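You operate a simulated robot arm through the tools that you are given. There is no shell and no other tool.

You run a simulated two-armed robot. Do the job below in one go: nothing can be reset, and whatever is moved stays where it is left.

JOB
Run the blue bolt's nut back up and park the bolt on the magnet tray.
Fine: direction switch to UP; holder switch on HOLD for the run, back to FREE once it stops; at most two presses of the start button; magnet switch, torque dial and the other bolts end as they began.

The check looks at the end state, three seconds after you hand in, the way a careful person would. Anything else that was tipped, shoved, dropped, spilled or broken makes it a failure.

ROBOT AND FRAMES
Two 7-joint arms with two-finger parallel grippers on one trunk that stands fixed in place. Base frame: the origin is at the foot of the trunk, x ahead of it, y to its left, z up. Readings come in mm, degrees, newtons and seconds.
The left shoulder is at [50, 177, 1204], the right one opposite. With the tool pointing down near the work surface each hand reaches from about 220 to 700 mm from the base axis, measured 20 degrees to its own side. Payload 3.43 kg a hand.
The TCP of each hand is the grasp point between the finger pads, 34 mm short of the fingertips. In the tool frame z runs along the fingers and y along their closing line. The gripper opens to 128 mm. The fingers are 24 mm wide and 12 mm thick; the gripper's body (48 by 130 mm) begins 96 mm behind the TCP.
Orientation is that of the tool frame in the base frame, as a unit quaternion [w, x, y, z]. With the fingers straight down and closing along the base's y, the tool's x points along the base's -x, its y along +y and its z along -z.

CONTROLS
- The arms move only by the tool servo_tool. It takes "left_motion", "right_motion" or both (then of equal length, played together; a hand with none holds still); each is one flat list of numbers, 7 for each row, row after row: the shift along the tool's x, y, z in units of 30 mm (1.0 is 30 mm), then the turn, a rotation vector about the tool's x, y, z in units of 5 degrees (1.0 is 5 degrees), then the closure in counts, from 0 (fully open) to 255 (shut). In form: [x, y, z, wx, wy, wz, grip, x, y, z, wx, wy, wz, grip, ...]. A call has 1 to 20 rows; each row shifts and turns the commanded pose from where the row before left it, along the tool's axes as they then stand. A call with a number of a shift or a turn outside -1 to 1 is refused whole. A row lasts 0.2 s, in which the tool goes at most 50 mm and 8.6 degrees; a call with a longer step from one row to the next is refused whole, and so is a gripper value outside its range. Where a pose cannot be reached the arm comes as near as it can. A force on the tool above 90 N (or 10 N above the force at the start of the call, whichever is more), or a blocked arm, ends the call early, and 0.2 s more pass. The fingers move at their own pace (about 108 mm/s each) and stop on an object; they squeeze with about 23 N. The grip force told is the motor's: it shows also when the fingers shut on nothing. Time passes only in rows, and 0.2 s behind the last, so rows that do not move let the fingers close. It gives the time, the measured TCP pose, the force on the tool (base axes), the opening and the grip force at its end, in the units of the frame above (readings bear some noise), with the torque about the TCP (base axes, N m) and any sound that the robot's microphone picked up.
- Cameras (640 x 400 px; columns grow to the right, rows downward): "scene" is now at [141.8, -52.6, 1366.3]; the picture's right is [-0.59, -0.81, 0.00], its down [-0.46, 0.34, -0.82] and it looks along [0.66, -0.48, -0.57] (base axes); focal length 231 px, centre (320, 200). "left" rides on the left gripper at [76, 11, -160] in its tool frame; the picture's right is [-0.15, 0.99, 0.00], its down [-0.88, -0.13, -0.46] and it looks along [-0.45, -0.07, 0.89] (tool axes); focal length 234 px, centre (320, 200). "right" rides on the right gripper at [76, -11, -160] in its tool frame; the picture's right is [0.15, 0.99, 0.00], its down [-0.88, 0.13, -0.46] and it looks along [-0.45, 0.07, 0.89] (tool axes); focal length 234 px, centre (320, 200). There is no depth. A picture from a camera that has moved, and an enlarged one, comes with that camera's place and axes in the base frame and with its lens.
- grab_frame(camera): a new picture of that camera. The clock stands still meanwhile.
- move_column(by): slides the trunk up (or, below 0, down) by that many mm; the arms and the scene camera ride with it, the base frame stays. It gives what a move gives, with no picture.
- head_to(pan, tilt): turns the head with the scene camera to pan (to the left, within 80 degrees either way) and tilt (down, from -29 to 69), counted from straight ahead of the robot. It gives what a move gives.
- inspect(camera, box): a new picture of the part [left, top, right, bottom] of that camera's present view, enlarged. The clock stands still meanwhile.
- close_job(): hands the job in; it is judged then, once.

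Places have to be worked out from the pictures, the camera data and where the tool is seen. Open the grippers and draw the arms clear of the work before you hand the job in, unless the task says otherwise.

The tools are called as a command line: name --argument value ..., lists and objects as JSON in quotes. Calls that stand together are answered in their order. servo_tool: Moves the arms, as the interface text tells. Its arguments: {"type":"object","properties":{"left_motion":{"type":"array"},"right_motion":{"type":"array"}},"required":[]} The other tools are called the same way: move_column (by) slides the trunk up or down; head_to (pan, tilt) turns the head that bears the scene camera; grab_frame (camera) takes a picture; inspect (camera, box) takes an enlarged picture of a part of a camera's view; close_job () hands the job in.

At the start:

```text
time: 0.0
left_eef_pos: [372.4, -10.2, 1229.3]
left_tcp_rot: [0.0, 0.0, 1.0, 0.0]
left_wrist_force: [-1.0, 0.1, 0.6]
left_ft_torque: [0.03, -0.04, 0.02]
left_gripper_width: 127.9
left_grasp_force: 0.0
right_eef_pos: [257.3, -357.8, 1233.2]
right_tcp_rot: [-0.001, 0.0, 1.0, 0.0]
right_wrist_force: [-0.2, -0.3, 0.5]
right_ft_torque: [0.01, 0.01, 0.01]
right_gripper_width: 128.2
right_grasp_force: 0.1
trunk travel left (down, up): [-375.0, 26.0]
head pan, tilt: [-36.1, 34.7]
```

scene: 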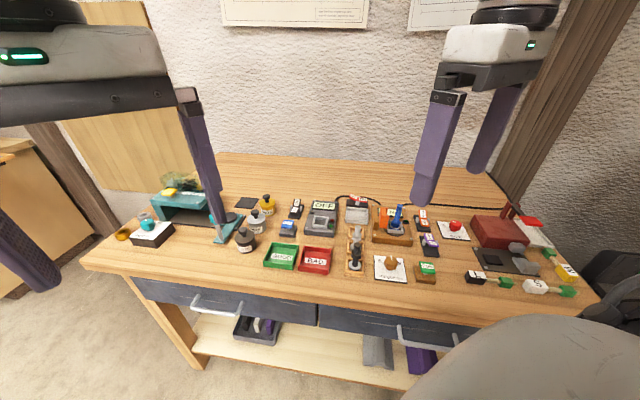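
right: 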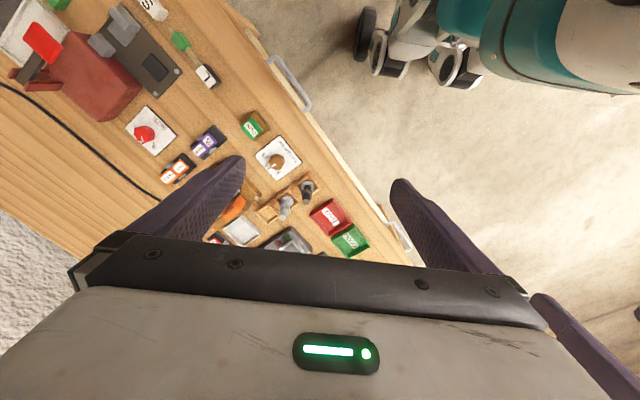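
left: 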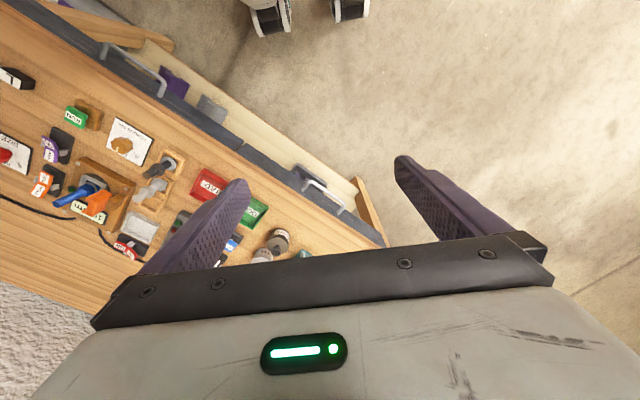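

The bench is visible with many small devices. I'll enlarge parts of the scene view to identify the switches, the holder and the bolts.

inspect --camera "scene" --box '[220, 180, 380, 280]'

inspect --camera "scene" --box '[330, 190, 490, 290]'

inspect --camera "scene" --box '[440, 200, 600, 300]'

inspect --camera "scene" --box '[100, 170, 260, 270]'

```text
4.00 times, centred on (300, 230) of scene
camera zoom: at [141.8, -52.6, 1366.3], right [-0.59, -0.81, 0.0], down [-0.46, 0.34, -0.82], along [0.66, -0.48, -0.57], focal length 925 px, centre (400, 80)
```

zoom: 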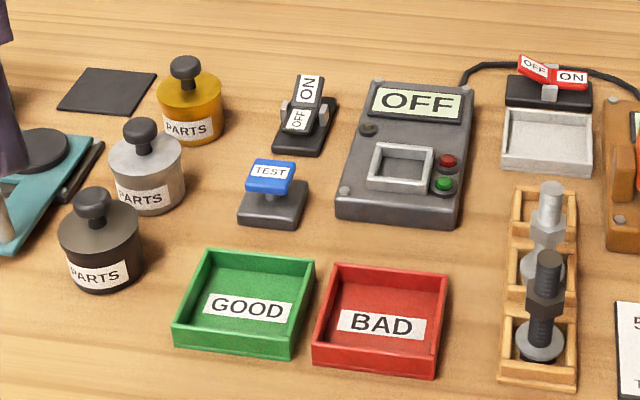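

```text
4.00 times, centred on (410, 240) of scene
camera zoom: at [141.8, -52.6, 1366.3], right [-0.59, -0.81, 0.0], down [-0.46, 0.34, -0.82], along [0.66, -0.48, -0.57], focal length 925 px, centre (-40, 40)
```

zoom: 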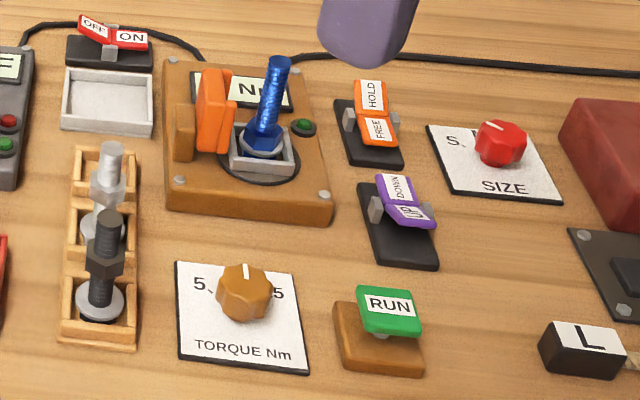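

```text
4.00 times, centred on (520, 250) of scene
camera zoom: at [141.8, -52.6, 1366.3], right [-0.59, -0.81, 0.0], down [-0.46, 0.34, -0.82], along [0.66, -0.48, -0.57], focal length 925 px, centre (-480, 0)
```

zoom: 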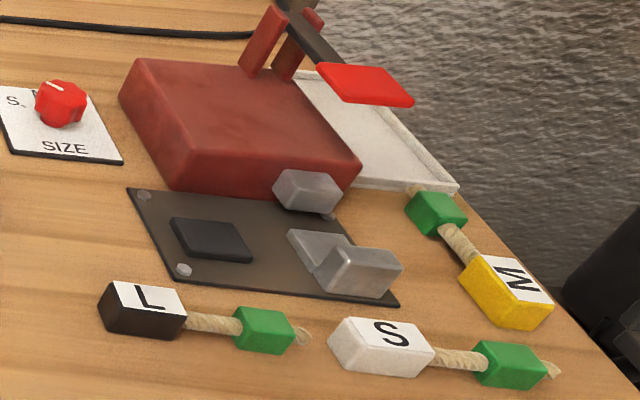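

```text
4.00 times, centred on (180, 220) of scene
camera zoom: at [141.8, -52.6, 1366.3], right [-0.59, -0.81, 0.0], down [-0.46, 0.34, -0.82], along [0.66, -0.48, -0.57], focal length 925 px, centre (880, 120)
```

zoom: 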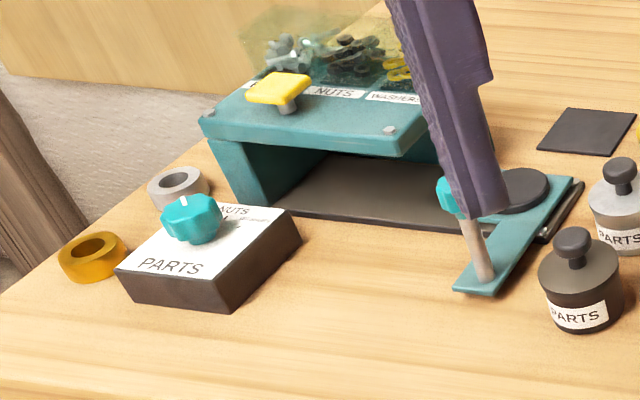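

The nut runner with the blue bolt is at about (420, -525), z ≈ 920, and its controls are to its right: orange HOLD/FREE, purple DOWN/UP and green RUN. I'll zoom in on each to read the switch states.

inspect --camera "scene" --box '[405, 200, 453, 230]'

inspect --camera "scene" --box '[405, 225, 453, 255]'

inspect --camera "scene" --box '[365, 200, 429, 240]'

inspect --camera "scene" --box '[340, 190, 388, 220]'

inspect --camera "scene" --box '[365, 250, 445, 300]'

```text
13.33 times, centred on (429, 215) of scene
camera zoom: at [141.8, -52.6, 1366.3], right [-0.59, -0.81, 0.0], down [-0.46, 0.34, -0.82], along [0.66, -0.48, -0.57], focal length 3083 px, centre (-1133, 0)
```

zoom: 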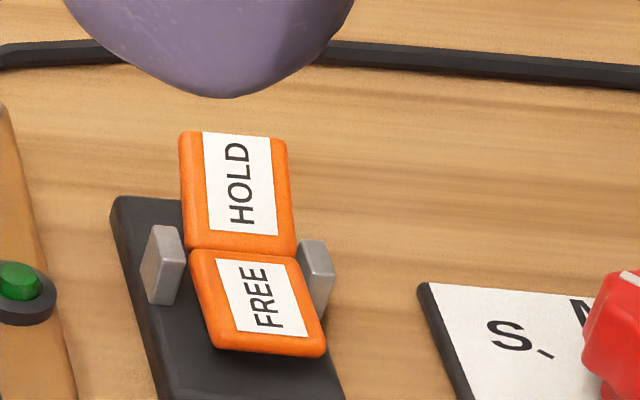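

```text
13.33 times, centred on (429, 240) of scene
camera zoom: at [141.8, -52.6, 1366.3], right [-0.59, -0.81, 0.0], down [-0.46, 0.34, -0.82], along [0.66, -0.48, -0.57], focal length 3083 px, centre (-1133, -333)
```

zoom: 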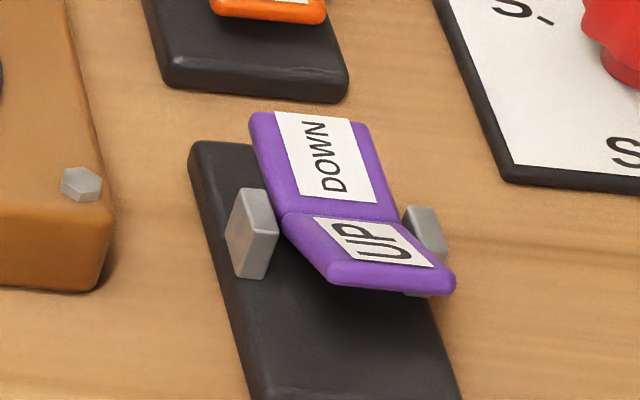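

```text
10.00 times, centred on (397, 220) of scene
camera zoom: at [141.8, -52.6, 1366.3], right [-0.59, -0.81, 0.0], down [-0.46, 0.34, -0.82], along [0.66, -0.48, -0.57], focal length 2312 px, centre (-450, 0)
```

zoom: 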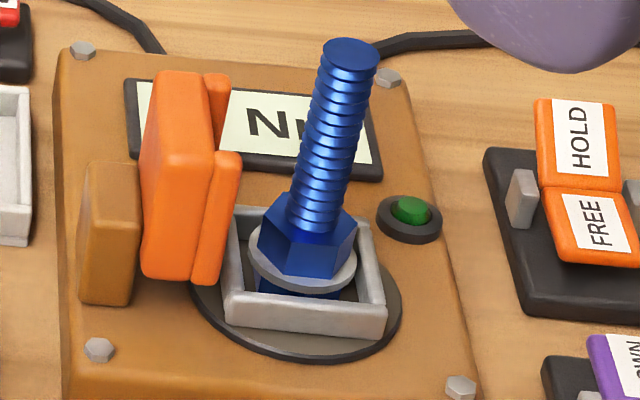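

```text
13.33 times, centred on (364, 205) of scene
camera zoom: at [141.8, -52.6, 1366.3], right [-0.59, -0.81, 0.0], down [-0.46, 0.34, -0.82], along [0.66, -0.48, -0.57], focal length 3083 px, centre (-267, 133)
```

zoom: 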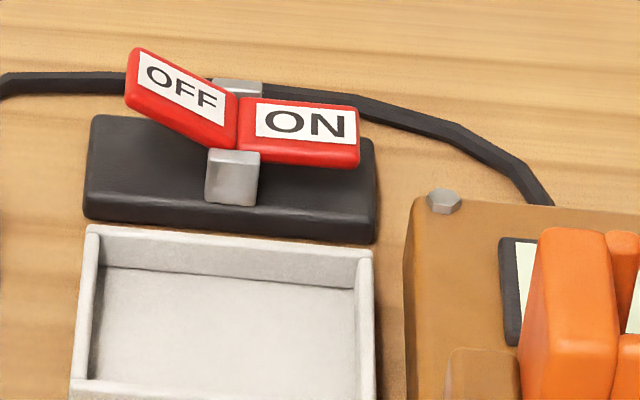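

```text
8.00 times, centred on (405, 275) of scene
camera zoom: at [141.8, -52.6, 1366.3], right [-0.59, -0.81, 0.0], down [-0.46, 0.34, -0.82], along [0.66, -0.48, -0.57], focal length 1850 px, centre (-360, -400)
```

zoom: 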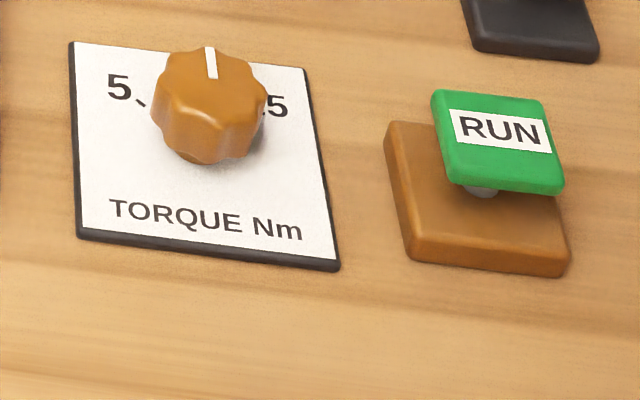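

The orange switch looks to be on FREE and the purple one on DOWN, but I want other angles. I'll zoom with the two wrist cameras to confirm the states and get triangulation points.

inspect --camera "right" --box '[140, 100, 300, 200]'

inspect --camera "left" --box '[0, 90, 160, 190]'

inspect --camera "left" --box '[40, 140, 200, 240]'

inspect --camera "right" --box '[200, 160, 360, 260]'

```text
4.00 times, centred on (220, 150) of right
camera zoom: at [182.5, -368.1, 1392.8], right [-0.15, 0.99, 0.0], down [0.88, 0.13, 0.46], along [0.45, 0.07, -0.89], focal length 937 px, centre (720, 400)
```

zoom: 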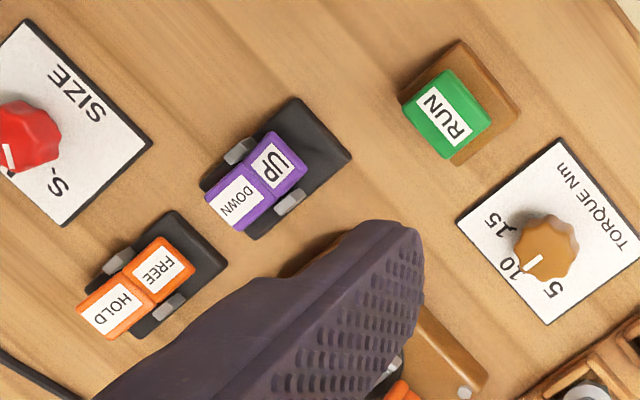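

```text
4.00 times, centred on (80, 140) of left
camera zoom: at [295.2, 1.5, 1389.4], right [0.15, 0.99, 0.0], down [0.88, -0.13, 0.46], along [0.45, -0.07, -0.89], focal length 937 px, centre (1280, 440)
```

zoom: 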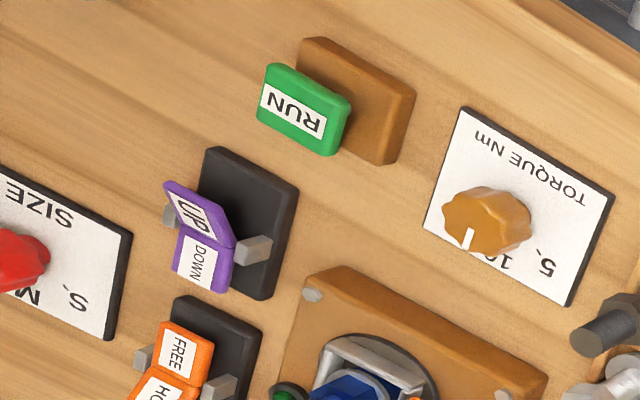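

```text
4.00 times, centred on (120, 190) of left
camera zoom: at [295.2, 1.5, 1389.4], right [0.15, 0.99, 0.0], down [0.88, -0.13, 0.46], along [0.45, -0.07, -0.89], focal length 937 px, centre (1120, 240)
```

zoom: 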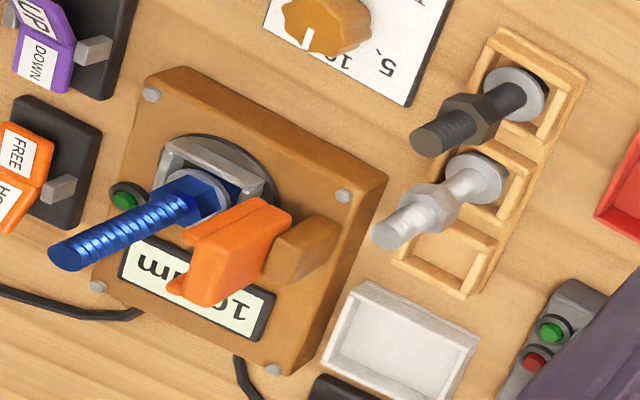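

```text
4.00 times, centred on (280, 210) of right
camera zoom: at [182.5, -368.1, 1392.8], right [-0.15, 0.99, 0.0], down [0.88, 0.13, 0.46], along [0.45, 0.07, -0.89], focal length 937 px, centre (480, 160)
```

zoom: 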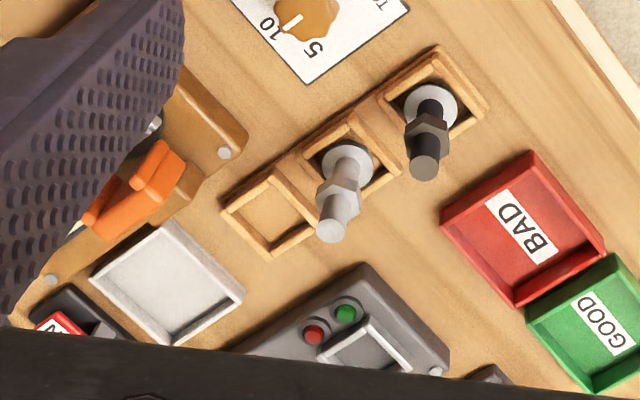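

From the triangulation, the table is at z ≈ 876, the RUN cap at (287, -482, 907), the purple hinge at (337, -580, 900), the orange hinge at about (412, -660, 893), and the tray at about (555, -504). The purple switch is on DOWN and the orange one on FREE. I'll bring the right hand, closed, above RUN at z ≈ 1050 and turn it 36° to line up with the bench.

servo_tool --right_motion '[-0.143, -0.59, 0.871, 0, 0, 0, 255, -0.143, -0.59, 0.871, 0, 0, 0, 255, -0.143, -0.59, 0.871, 0, 0, 0, 255, -0.143, -0.59, 0.871, 0, 0, 0, 255, -0.143, -0.59, 0.871, 0, 0, 0, 255, -0.143, -0.59, 0.871, 0, 0, 0, 255, -0.143, -0.59, 0.871, 0, 0, 0, 255, 0, 0, 0, 0, 0, 0.9, 255, 0, 0, 0, 0, 0, 0.9, 255, 0, 0, 0, 0, 0, 0.9, 255, 0, 0, 0, 0, 0, 0.9, 255, 0, 0, 0, 0, 0, 0.9, 255, 0, 0, 0, 0, 0, 0.9, 255, 0, 0, 0, 0, 0, 0.9, 255, 0, 0, 0, 0, 0, 0.9, 255]'

grab_frame --camera "scene"

grab_frame --camera "right"

```text
time: 3.2
left_eef_pos: [371.6, -11.0, 1229.9]
left_tcp_rot: [0.0, 0.0, 1.0, 0.0]
left_wrist_force: [0.7, -0.2, 0.2]
left_ft_torque: [-0.01, -0.02, -0.01]
left_gripper_width: 127.9
left_grasp_force: 0.2
right_eef_pos: [287.0, -481.2, 1050.8]
right_tcp_rot: [0.001, 0.31, 0.951, 0.0]
right_wrist_force: [0.5, 0.1, 0.6]
right_ft_torque: [-0.01, -0.01, -0.01]
right_gripper_width: 0.0
right_grasp_force: 23.0
trunk travel left (down, up): [-375.0, 26.0]
head pan, tilt: [-36.1, 34.7]
```

```text
taken
camera scene: at [141.8, -52.5, 1366.3], right [-0.59, -0.81, 0.0], down [-0.46, 0.34, -0.82], along [0.66, -0.48, -0.57], focal length 231 px, centre (320, 200)
```

scene: 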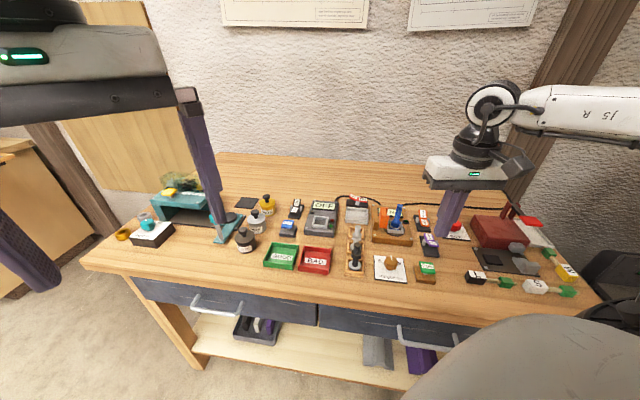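

```text
taken
camera right: at [220.1, -445.4, 1210.3], right [0.46, 0.89, 0.0], down [0.79, -0.41, 0.46], along [0.4, -0.21, -0.89], focal length 234 px, centre (320, 200)
```

right: 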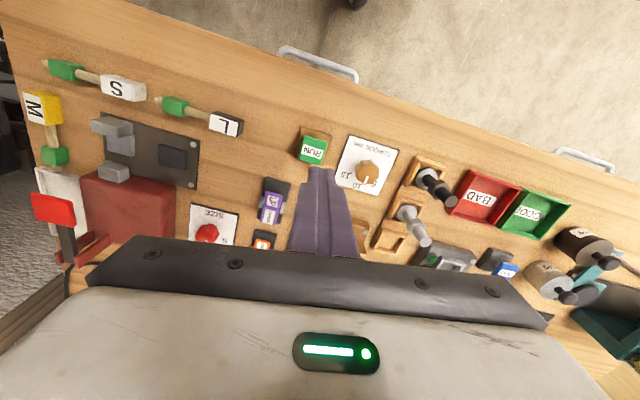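

The hand sits above RUN at z ≈ 1051. I'll zoom in from both cameras to refine positions, and look at the bolt and magnet switch from this side.

inspect --camera "right" --box '[230, 110, 390, 210]'

inspect --camera "right" --box '[220, 165, 316, 225]'

inspect --camera "scene" --box '[372, 195, 468, 255]'

inspect --camera "left" --box '[20, 160, 180, 260]'

```text
4.00 times, centred on (310, 160) of right
camera zoom: at [220.1, -445.4, 1210.3], right [0.46, 0.89, 0.0], down [0.79, -0.41, 0.46], along [0.4, -0.21, -0.89], focal length 937 px, centre (360, 360)
```

zoom: 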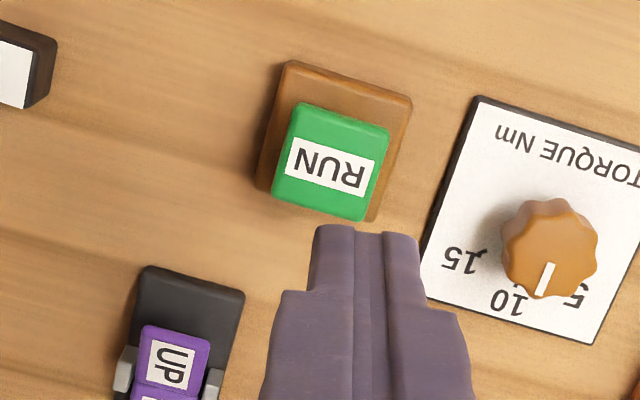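

```text
6.67 times, centred on (268, 195) of right
camera zoom: at [220.1, -445.4, 1210.3], right [0.46, 0.89, 0.0], down [0.79, -0.41, 0.46], along [0.4, -0.21, -0.89], focal length 1561 px, centre (667, 233)
```

zoom: 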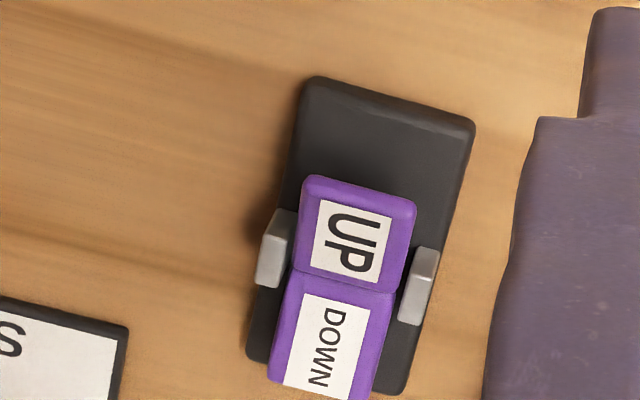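

```text
6.67 times, centred on (420, 225) of scene
camera zoom: at [141.8, -52.5, 1366.3], right [-0.59, -0.81, 0.0], down [-0.46, 0.34, -0.82], along [0.66, -0.48, -0.57], focal length 1542 px, centre (-347, 33)
```

zoom: 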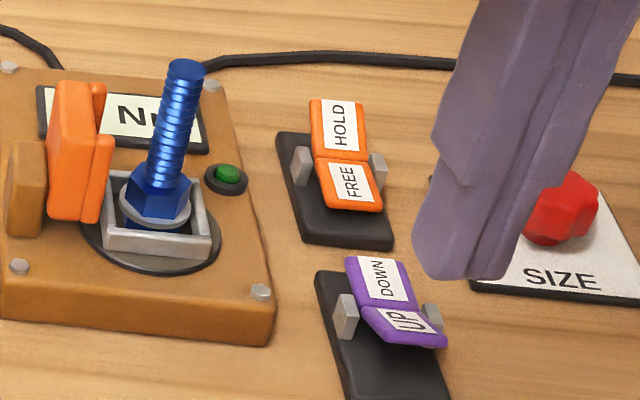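

```text
4.00 times, centred on (100, 210) of left
camera zoom: at [295.2, 1.6, 1389.4], right [0.15, 0.99, 0.0], down [0.88, -0.13, 0.46], along [0.45, -0.07, -0.89], focal length 937 px, centre (1200, 160)
```

zoom: 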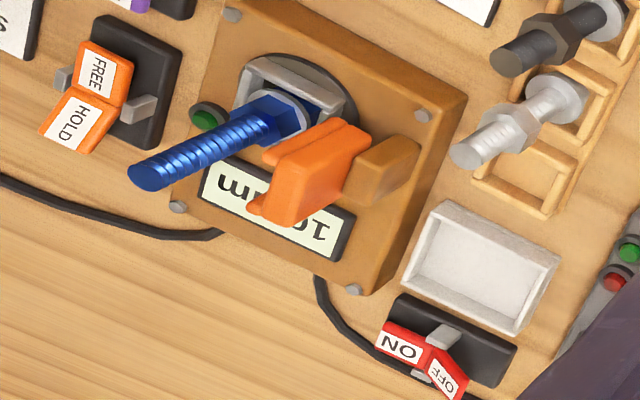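

The device edges give a bench yaw of about -45°. The triangulated targets are UP pad (325, -567, 908), HOLD pad (419, -662, 907), FREE pad (397, -645, 895) and RUN (287, -482, 907). I'll turn the hand another 9° and hover over the UP pad with fingertips at z ≈ 946.

servo_tool --right_motion '[0, 0, 0, 0, 0, 0.9, 255, 0, 0, 0, 0, 0, 0.9, 255, -0.709, -0.283, 0.59, 0, 0, 0, 255, -0.709, -0.283, 0.59, 0, 0, 0, 255, -0.709, -0.283, 0.59, 0, 0, 0, 255, -0.709, -0.283, 0.59, 0, 0, 0, 255, 0, 0, 0, 0, 0, 0, 255]'

inspect --camera "scene" --box '[380, 200, 476, 260]'

inspect --camera "right" --box '[240, 110, 400, 210]'

inspect --camera "left" --box '[0, 90, 160, 190]'

```text
time: 4.8
left_eef_pos: [372.6, -9.5, 1229.7]
left_tcp_rot: [0.0, -0.001, 1.0, 0.0]
left_wrist_force: [-0.5, 0.2, 1.0]
left_ft_torque: [-0.03, -0.01, -0.01]
left_gripper_width: 128.1
left_grasp_force: 0.1
right_eef_pos: [326.4, -564.1, 978.8]
right_tcp_rot: [0.001, 0.383, 0.924, 0.0]
right_wrist_force: [-0.2, -0.2, 0.1]
right_ft_torque: [0.0, 0.02, 0.01]
right_gripper_width: 0.0
right_grasp_force: 22.6
trunk travel left (down, up): [-375.0, 26.0]
head pan, tilt: [-36.1, 34.7]
```

```text
6.67 times, centred on (428, 230) of scene
camera zoom: at [141.7, -52.3, 1366.4], right [-0.59, -0.81, 0.0], down [-0.46, 0.34, -0.82], along [0.66, -0.48, -0.57], focal length 1542 px, centre (-400, 0)
```

zoom: 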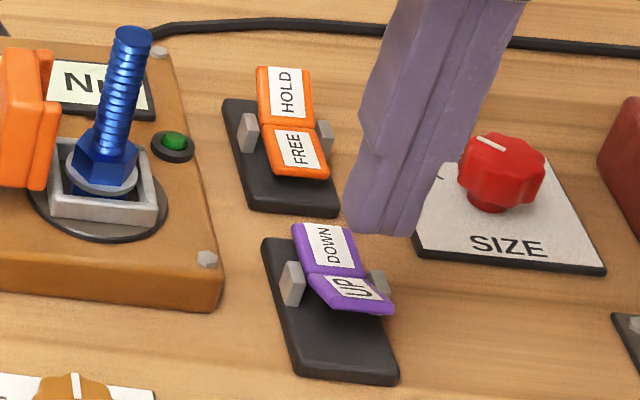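

```text
4.00 times, centred on (320, 160) of right
camera zoom: at [265.0, -519.4, 1139.1], right [0.6, 0.8, 0.0], down [0.71, -0.53, 0.46], along [0.37, -0.27, -0.89], focal length 937 px, centre (320, 360)
```

zoom: 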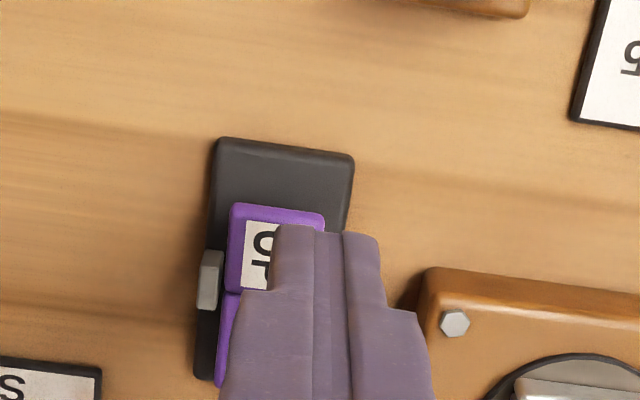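

```text
4.00 times, centred on (80, 140) of left
camera zoom: at [295.0, 1.8, 1389.4], right [0.15, 0.99, 0.0], down [0.88, -0.13, 0.46], along [0.45, -0.07, -0.89], focal length 937 px, centre (1280, 440)
```

zoom: 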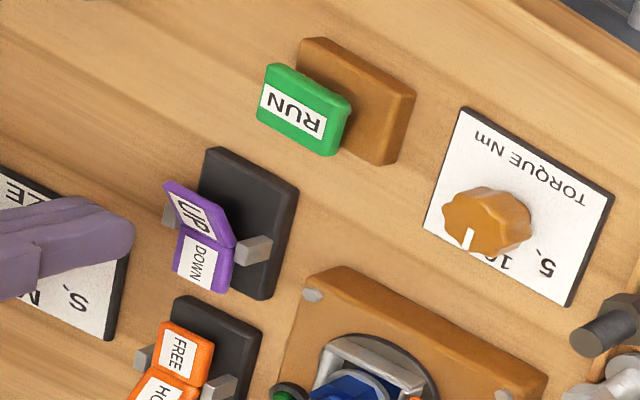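

The right wrist camera sits nearly above the pad and agrees with the scene camera. It puts the UP pad at about (330, -581, 897), and the left camera's bearing looks slightly off. I'll shift about 12 mm away and 10 mm right, drop to tip z ≈ 913, and recheck.

servo_tool --right_motion '[-0.198, -0.162, 0, 0, 0, 0, 255, -0.198, -0.162, 0, 0, 0, 0, 255, 0, 0, 0.55, 0, 0, 0, 255, 0, 0, 0.55, 0, 0, 0, 255, 0, 0, 0, 0, 0, 0, 255]'

inspect --camera "right" --box '[264, 130, 376, 200]'

inspect --camera "scene" --box '[396, 215, 460, 255]'

```text
time: 6.0
left_eef_pos: [371.7, -10.1, 1229.8]
left_tcp_rot: [0.001, 0.0, 1.0, 0.0]
left_wrist_force: [-1.3, 0.1, 0.1]
left_ft_torque: [0.0, 0.0, 0.02]
left_gripper_width: 127.9
left_grasp_force: 0.1
right_eef_pos: [326.2, -580.2, 945.0]
right_tcp_rot: [0.001, 0.383, 0.924, 0.0]
right_wrist_force: [-0.1, -0.4, -0.1]
right_ft_torque: [-0.05, -0.03, 0.01]
right_gripper_width: 0.0
right_grasp_force: 22.7
trunk travel left (down, up): [-375.0, 26.0]
head pan, tilt: [-36.1, 34.7]
```

```text
5.71 times, centred on (320, 165) of right
camera zoom: at [265.0, -535.0, 1105.1], right [0.6, 0.8, 0.0], down [0.71, -0.53, 0.46], along [0.37, -0.27, -0.89], focal length 1338 px, centre (320, 400)
```

zoom: 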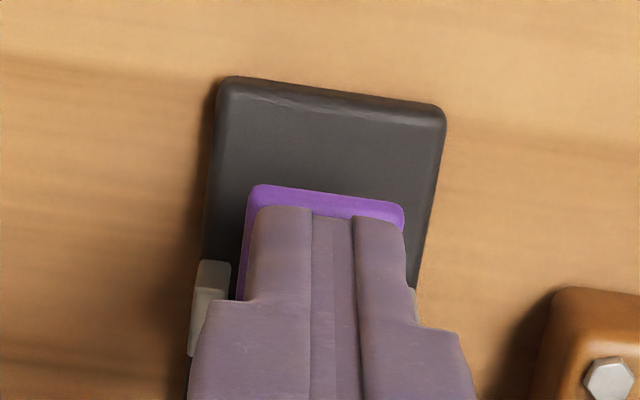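

```text
10.00 times, centred on (428, 235) of scene
camera zoom: at [141.8, -52.5, 1366.4], right [-0.59, -0.81, 0.0], down [-0.46, 0.34, -0.82], along [0.66, -0.48, -0.57], focal length 2312 px, centre (-760, -150)
```

zoom: 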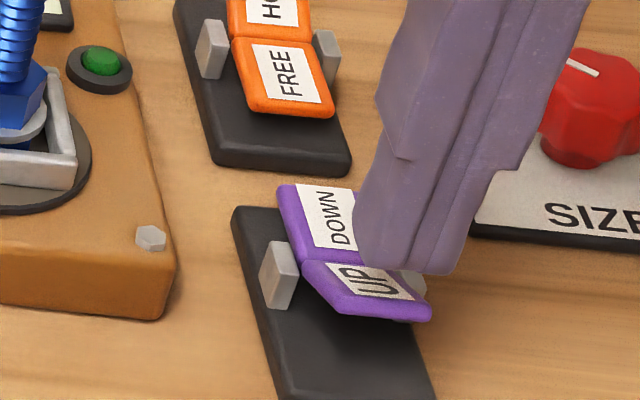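

The fingertip is aligned over the outer part of the UP pad with the tip at z ≈ 911. I'll descend in small steps and watch the force and sounds.

servo_tool --right_motion '[0, 0, 0.1, 0, 0, 0, 255, 0, 0, 0.1, 0, 0, 0, 255, 0, 0, 0.1, 0, 0, 0, 255, 0, 0, 0, 0, 0, 0, 255]'

```text
time: 7.0
left_eef_pos: [372.9, -9.1, 1230.6]
left_tcp_rot: [0.0, 0.0, 1.0, 0.0]
left_wrist_force: [0.2, 0.7, 0.1]
left_ft_torque: [0.0, 0.0, -0.03]
left_gripper_width: 127.9
left_grasp_force: 0.0
right_eef_pos: [326.2, -580.3, 938.1]
right_tcp_rot: [0.001, 0.382, 0.924, 0.0]
right_wrist_force: [0.5, -0.2, 0.2]
right_ft_torque: [0.03, 0.0, -0.02]
right_gripper_width: 0.0
right_grasp_force: 23.3
trunk travel left (down, up): [-375.0, 26.0]
head pan, tilt: [-36.1, 34.7]
```

There's no contact yet at TCP z 938, so I'll continue down in small steps.

servo_tool --right_motion '[0, 0, 0.1, 0, 0, 0, 255, 0, 0, 0.1, 0, 0, 0, 255, 0, 0, 0, 0, 0, 0, 255]'

inspect --camera "scene" --box '[396, 215, 460, 255]'

```text
time: 7.8
left_eef_pos: [372.3, -10.8, 1229.4]
left_tcp_rot: [0.0, 0.0, 1.0, 0.0]
left_wrist_force: [-1.0, -0.4, -0.2]
left_ft_torque: [0.02, 0.01, -0.02]
left_gripper_width: 128.1
left_grasp_force: 0.0
right_eef_pos: [325.7, -580.4, 933.1]
right_tcp_rot: [0.0, 0.383, 0.924, 0.0]
right_wrist_force: [0.0, 0.7, 0.8]
right_ft_torque: [0.02, 0.0, -0.02]
right_gripper_width: 0.0
right_grasp_force: 22.8
trunk travel left (down, up): [-375.0, 26.0]
head pan, tilt: [-36.1, 34.7]
```

```text
10.00 times, centred on (428, 235) of scene
camera zoom: at [141.7, -52.4, 1366.4], right [-0.59, -0.81, 0.0], down [-0.46, 0.34, -0.82], along [0.66, -0.48, -0.57], focal length 2312 px, centre (-760, -150)
```

zoom: 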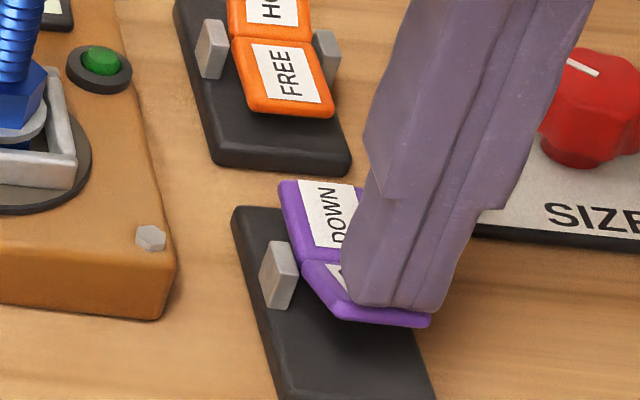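

The tip has just begun to tilt the pad with almost no force. I'll keep pressing in 3 mm steps.

servo_tool --right_motion '[0, 0, 0.1, 0, 0, 0, 255, 0, 0, 0.1, 0, 0, 0, 255, 0, 0, 0, 0, 0, 0, 255]'

inspect --camera "scene" --box '[396, 215, 460, 255]'

```text
time: 8.6
left_eef_pos: [372.6, -8.1, 1230.0]
left_tcp_rot: [0.0, 0.001, 1.0, 0.0]
left_wrist_force: [0.1, 0.3, -0.9]
left_ft_torque: [0.0, 0.0, -0.01]
left_gripper_width: 128.1
left_grasp_force: 0.2
right_eef_pos: [324.1, -581.0, 926.1]
right_tcp_rot: [0.0, 0.382, 0.924, -0.001]
right_wrist_force: [0.6, -1.4, -0.2]
right_ft_torque: [0.02, -0.02, 0.0]
right_gripper_width: 0.0
right_grasp_force: 22.8
trunk travel left (down, up): [-375.0, 26.0]
head pan, tilt: [-36.1, 34.7]
```

```text
10.00 times, centred on (428, 235) of scene
camera zoom: at [141.8, -52.5, 1366.3], right [-0.59, -0.81, 0.0], down [-0.46, 0.34, -0.82], along [0.66, -0.48, -0.57], focal length 2312 px, centre (-760, -150)
```

zoom: 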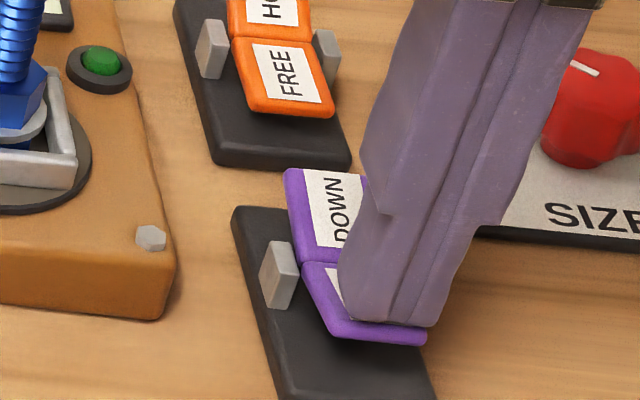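

The rocker is going over: DOWN is rising and UP is flattening. I'll press a bit further until it bottoms out.

servo_tool --right_motion '[0, 0, 0.1, 0, 0, 0, 255, 0, 0, 0.05, 0, 0, 0, 255, 0, 0, 0, 0, 0, 0, 255]'

inspect --camera "scene" --box '[396, 215, 460, 255]'

```text
time: 9.4
left_eef_pos: [372.6, -9.9, 1228.1]
left_tcp_rot: [0.0, 0.0, 1.0, 0.0]
left_wrist_force: [0.3, 0.8, 0.9]
left_ft_torque: [0.01, 0.01, 0.0]
left_gripper_width: 128.1
left_grasp_force: 0.1
right_eef_pos: [326.4, -581.5, 922.0]
right_tcp_rot: [0.0, 0.382, 0.924, 0.0]
right_wrist_force: [-0.1, 0.5, 0.5]
right_ft_torque: [-0.01, -0.01, 0.0]
right_gripper_width: 0.2
right_grasp_force: 23.0
trunk travel left (down, up): [-375.0, 26.0]
head pan, tilt: [-36.1, 34.7]
```

```text
10.00 times, centred on (428, 235) of scene
camera zoom: at [141.8, -52.5, 1366.3], right [-0.59, -0.81, 0.0], down [-0.46, 0.34, -0.82], along [0.66, -0.48, -0.57], focal length 2312 px, centre (-760, -150)
```

zoom: 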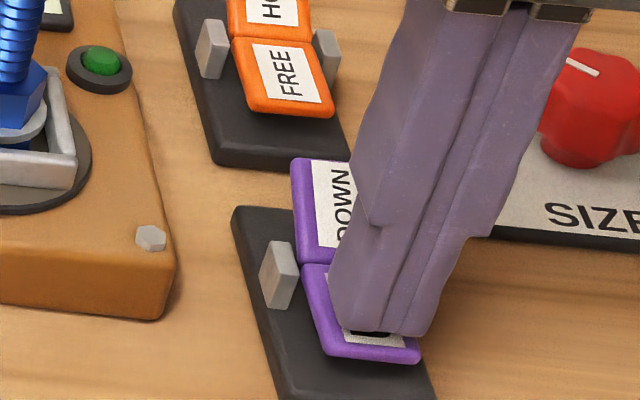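

The rocker snapped over: UP now lies below the tip with no contact force. I'll raise the hand and verify.

servo_tool --right_motion '[0, 0, -0.8, 0, 0, 0, 255, 0, 0, -1, 0, 0, 0, 255, 0, 0, -0.4, 0, 0, 0, 255, 0, 0, 0, 0, 0, 0, 255]'

inspect --camera "scene" --box '[388, 200, 468, 250]'

inspect --camera "left" --box '[10, 110, 122, 180]'

grab_frame --camera "right"

```text
time: 10.4
left_eef_pos: [372.9, -9.8, 1230.5]
left_tcp_rot: [0.0, 0.0, 1.0, 0.0]
left_wrist_force: [0.0, 0.0, 0.9]
left_ft_torque: [0.01, 0.0, 0.0]
left_gripper_width: 128.1
left_grasp_force: 0.1
right_eef_pos: [324.9, -580.0, 988.1]
right_tcp_rot: [0.0, 0.382, 0.924, 0.0]
right_wrist_force: [-0.3, -0.3, 0.0]
right_ft_torque: [-0.03, 0.0, -0.07]
right_gripper_width: 0.2
right_grasp_force: 22.9
trunk travel left (down, up): [-375.0, 26.0]
head pan, tilt: [-36.1, 34.7]
```

```text
8.00 times, centred on (428, 225) of scene
camera zoom: at [141.8, -52.6, 1366.3], right [-0.59, -0.81, 0.0], down [-0.46, 0.34, -0.82], along [0.66, -0.48, -0.57], focal length 1850 px, centre (-544, 0)
```

zoom: 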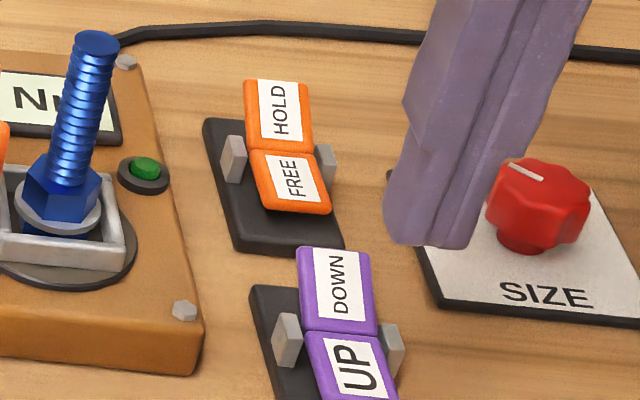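

```text
5.71 times, centred on (66, 145) of left
camera zoom: at [295.2, 1.5, 1389.4], right [0.15, 0.99, 0.0], down [0.88, -0.13, 0.46], along [0.45, -0.07, -0.89], focal length 1338 px, centre (1771, 514)
```

zoom: 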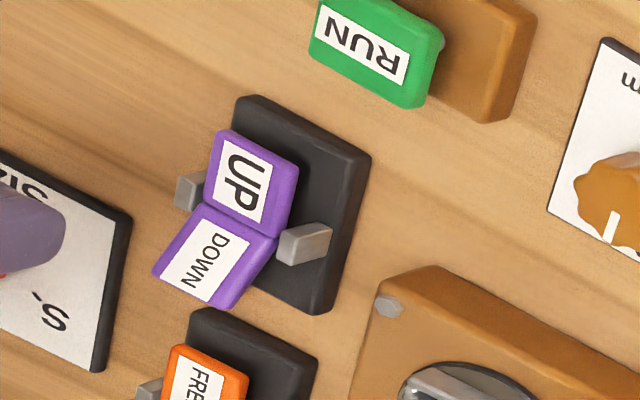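

```text
taken
camera right: at [263.8, -534.2, 1147.4], right [0.6, 0.8, 0.0], down [0.71, -0.53, 0.46], along [0.37, -0.27, -0.89], focal length 234 px, centre (320, 200)
```

right: 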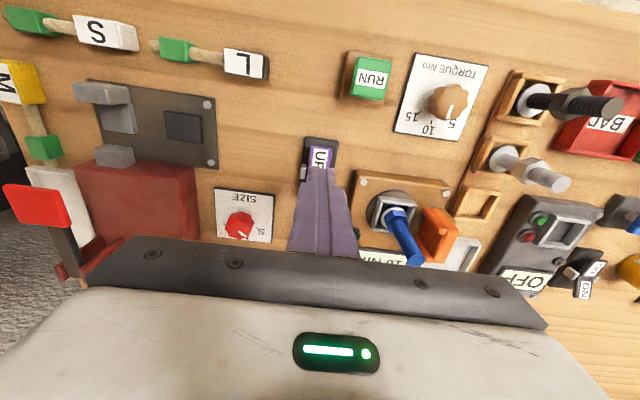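

The direction switch is now on UP. Next is HOLD, estimated near (425, -677); I'll move 105 mm away at this height and look down with the wrist camera.

servo_tool --right_motion '[-0.875, 0, 0, 0, 0, 0, 255, -0.875, 0, 0, 0, 0, 0, 255, -0.875, 0, 0, 0, 0, 0, 255, -0.875, 0, 0, 0, 0, 0, 255, 0, 0, 0, 0, 0, 0, 255]'

inspect --camera "right" --box '[240, 120, 400, 220]'

inspect --camera "scene" --box '[388, 190, 468, 240]'

```text
time: 11.6
left_eef_pos: [371.9, -9.1, 1230.4]
left_tcp_rot: [-0.001, 0.0, 1.0, 0.0]
left_wrist_force: [0.1, -0.8, -0.1]
left_ft_torque: [0.05, 0.01, -0.02]
left_gripper_width: 127.9
left_grasp_force: 0.0
right_eef_pos: [398.5, -655.3, 984.9]
right_tcp_rot: [0.0, 0.382, 0.924, 0.001]
right_wrist_force: [-0.1, 1.2, -0.6]
right_ft_torque: [0.0, 0.01, 0.0]
right_gripper_width: 0.1
right_grasp_force: 23.2
trunk travel left (down, up): [-375.0, 26.0]
head pan, tilt: [-36.1, 34.7]
```

```text
4.00 times, centred on (320, 170) of right
camera zoom: at [338.2, -610.3, 1144.7], right [0.6, 0.8, 0.0], down [0.72, -0.53, 0.46], along [0.37, -0.27, -0.89], focal length 937 px, centre (320, 320)
```

zoom: 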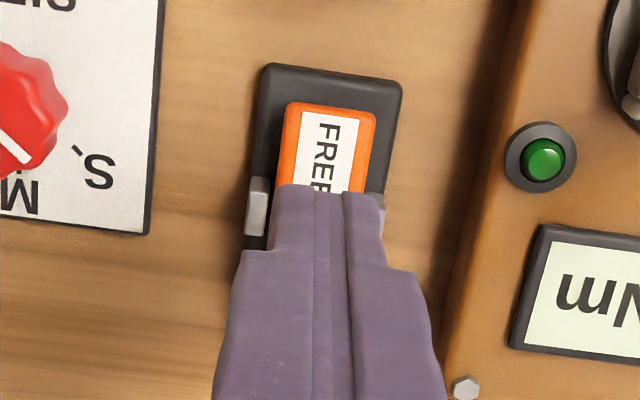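

```text
8.00 times, centred on (428, 215) of scene
camera zoom: at [141.6, -52.4, 1366.4], right [-0.59, -0.81, 0.0], down [-0.46, 0.34, -0.82], along [0.66, -0.48, -0.57], focal length 1850 px, centre (-544, 80)
```

zoom: 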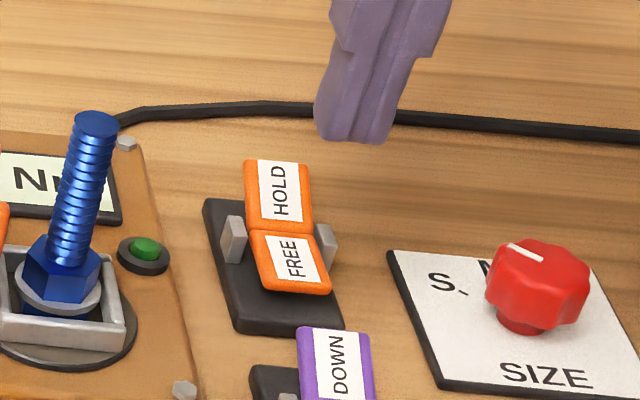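

FREE's near edge is at about (393, -646), which puts the hinge at (412, -666) and the HOLD pad at about (424, -677). I'll move 35 mm further and lower to tip z ≈ 918, checking that the arm reaches.

servo_tool --right_motion '[-0.58, 0.045, 0, 0, 0, 0, 255, -0.58, 0.045, 0, 0, 0, 0, 255, 0, 0, 0.55, 0, 0, 0, 255, 0, 0, 0.55, 0, 0, 0, 255, 0, 0, 0, 0, 0, 0, 255]'

inspect --camera "right" --box '[264, 130, 376, 200]'

inspect --camera "scene" --box '[396, 195, 460, 235]'

```text
time: 12.8
left_eef_pos: [372.0, -9.9, 1230.6]
left_tcp_rot: [0.0, 0.0, 1.0, 0.0]
left_wrist_force: [0.8, 0.5, -0.2]
left_ft_torque: [0.05, 0.01, 0.01]
left_gripper_width: 128.0
left_grasp_force: 0.2
right_eef_pos: [425.9, -678.5, 953.2]
right_tcp_rot: [0.0, 0.382, 0.924, 0.0]
right_wrist_force: [0.2, 0.7, -0.1]
right_ft_torque: [-0.02, -0.03, -0.01]
right_gripper_width: 0.0
right_grasp_force: 23.7
trunk travel left (down, up): [-375.0, 26.0]
head pan, tilt: [-36.1, 34.7]
```

```text
5.71 times, centred on (320, 165) of right
camera zoom: at [365.1, -631.7, 1113.2], right [0.6, 0.8, 0.0], down [0.71, -0.53, 0.46], along [0.37, -0.27, -0.89], focal length 1338 px, centre (320, 400)
```

zoom: 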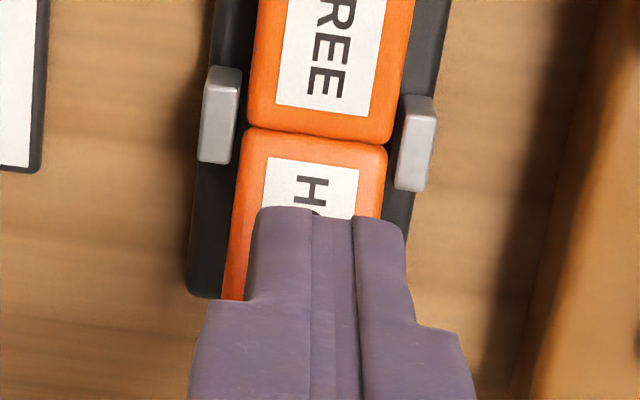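

```text
10.00 times, centred on (428, 215) of scene
camera zoom: at [141.7, -52.5, 1366.4], right [-0.59, -0.81, 0.0], down [-0.46, 0.34, -0.82], along [0.66, -0.48, -0.57], focal length 2312 px, centre (-760, 50)
```

zoom: 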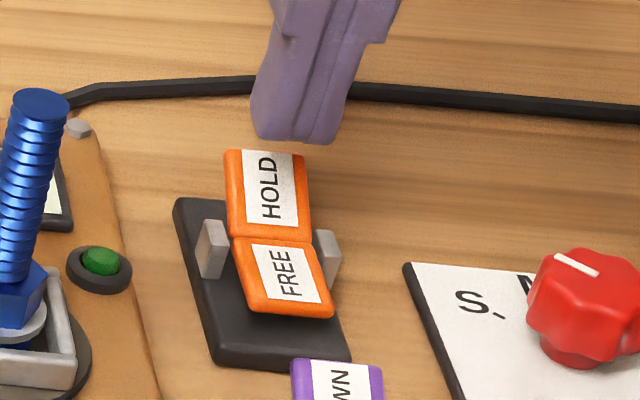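

The hinge works out at (416, -670), so the tip is only 13 mm beyond it. I'll shift 5 mm further out and 2 mm sideways, then descend in steps.

servo_tool --right_motion '[-0.17, -0.06, 0, 0, 0, 0, 255, 0, 0, 0.15, 0, 0, 0, 255, 0, 0, 0.15, 0, 0, 0, 255, 0, 0, 0.1, 0, 0, 0, 255, 0, 0, 0, 0, 0, 0, 255]'

inspect --camera "right" --box '[264, 130, 376, 200]'

inspect --camera "scene" --box '[396, 195, 460, 235]'

```text
time: 14.0
left_eef_pos: [372.9, -10.5, 1229.8]
left_tcp_rot: [0.001, 0.0, 1.0, 0.0]
left_wrist_force: [-0.4, 0.3, 0.1]
left_ft_torque: [-0.02, 0.0, 0.02]
left_gripper_width: 127.9
left_grasp_force: 0.0
right_eef_pos: [427.4, -682.2, 942.0]
right_tcp_rot: [0.001, 0.383, 0.924, 0.0]
right_wrist_force: [1.1, -0.2, 0.1]
right_ft_torque: [0.01, -0.01, 0.0]
right_gripper_width: 0.2
right_grasp_force: 23.4
trunk travel left (down, up): [-375.0, 26.0]
head pan, tilt: [-36.1, 34.7]
```

```text
5.71 times, centred on (320, 165) of right
camera zoom: at [367.2, -636.4, 1101.5], right [0.6, 0.8, 0.0], down [0.71, -0.53, 0.46], along [0.37, -0.27, -0.89], focal length 1338 px, centre (320, 400)
```

zoom: 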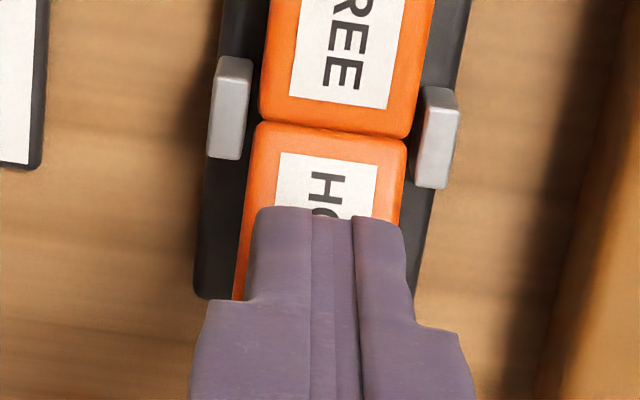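

```text
10.00 times, centred on (428, 215) of scene
camera zoom: at [141.8, -52.5, 1366.3], right [-0.59, -0.81, 0.0], down [-0.46, 0.34, -0.82], along [0.66, -0.48, -0.57], focal length 2312 px, centre (-760, 50)
```

zoom: 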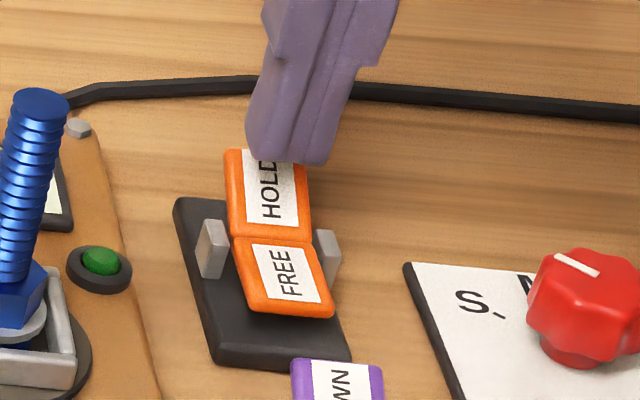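

The fingertip is aligned over the outer half of HOLD, with the tip at z ≈ 908. I'll continue down in small steps.

servo_tool --right_motion '[0, 0, 0.1, 0, 0, 0, 255, 0, 0, 0.1, 0, 0, 0, 255, 0, 0, 0.1, 0, 0, 0, 255, 0, 0, 0, 0, 0, 0, 255]'

inspect --camera "scene" --box '[396, 195, 460, 235]'

```text
time: 15.0
left_eef_pos: [372.8, -9.2, 1230.7]
left_tcp_rot: [0.001, 0.0, 1.0, 0.001]
left_wrist_force: [-0.5, 0.0, -0.2]
left_ft_torque: [0.02, 0.0, 0.04]
left_gripper_width: 128.2
left_grasp_force: 0.1
right_eef_pos: [428.2, -683.3, 933.6]
right_tcp_rot: [0.0, 0.382, 0.924, 0.0]
right_wrist_force: [0.3, 0.0, 0.3]
right_ft_torque: [0.0, 0.0, 0.0]
right_gripper_width: 0.0
right_grasp_force: 23.4
trunk travel left (down, up): [-375.0, 26.0]
head pan, tilt: [-36.1, 34.7]
```

```text
10.00 times, centred on (428, 215) of scene
camera zoom: at [141.8, -52.5, 1366.3], right [-0.59, -0.81, 0.0], down [-0.46, 0.34, -0.82], along [0.66, -0.48, -0.57], focal length 2312 px, centre (-760, 50)
```

zoom: 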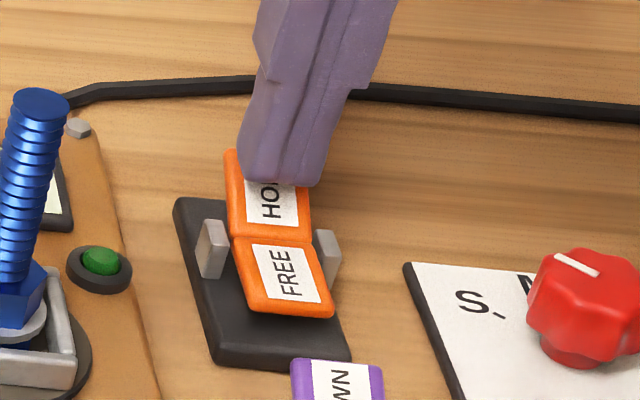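

The tip is at or near the pad with no force yet, so I'll press further in 3 mm steps.

servo_tool --right_motion '[0, 0, 0.1, 0, 0, 0, 255, 0, 0, 0.1, 0, 0, 0, 255, 0, 0, 0.1, 0, 0, 0, 255, 0, 0, 0, 0, 0, 0, 255]'

inspect --camera "scene" --box '[396, 195, 460, 235]'

```text
time: 16.0
left_eef_pos: [373.1, -9.7, 1230.9]
left_tcp_rot: [0.0, 0.0, 1.0, 0.0]
left_wrist_force: [0.0, -0.6, 0.3]
left_ft_torque: [0.0, 0.01, -0.01]
left_gripper_width: 128.2
left_grasp_force: 0.0
right_eef_pos: [427.9, -681.8, 924.0]
right_tcp_rot: [0.0, 0.382, 0.924, -0.001]
right_wrist_force: [0.7, -0.5, -0.1]
right_ft_torque: [0.02, -0.02, -0.03]
right_gripper_width: 0.0
right_grasp_force: 22.8
trunk travel left (down, up): [-375.0, 26.0]
head pan, tilt: [-36.1, 34.7]
```

```text
10.00 times, centred on (428, 215) of scene
camera zoom: at [141.8, -52.5, 1366.3], right [-0.59, -0.81, 0.0], down [-0.46, 0.34, -0.82], along [0.66, -0.48, -0.57], focal length 2312 px, centre (-760, 50)
```

zoom: 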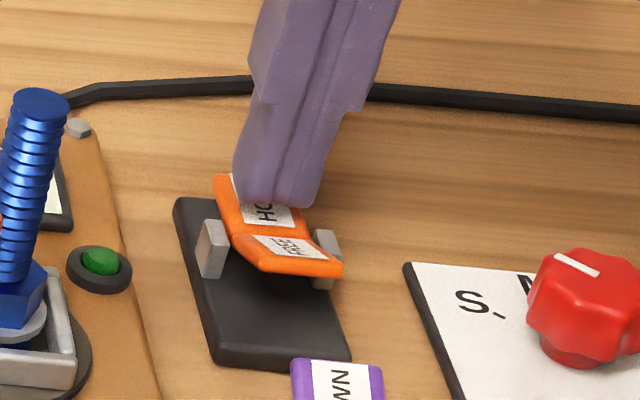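

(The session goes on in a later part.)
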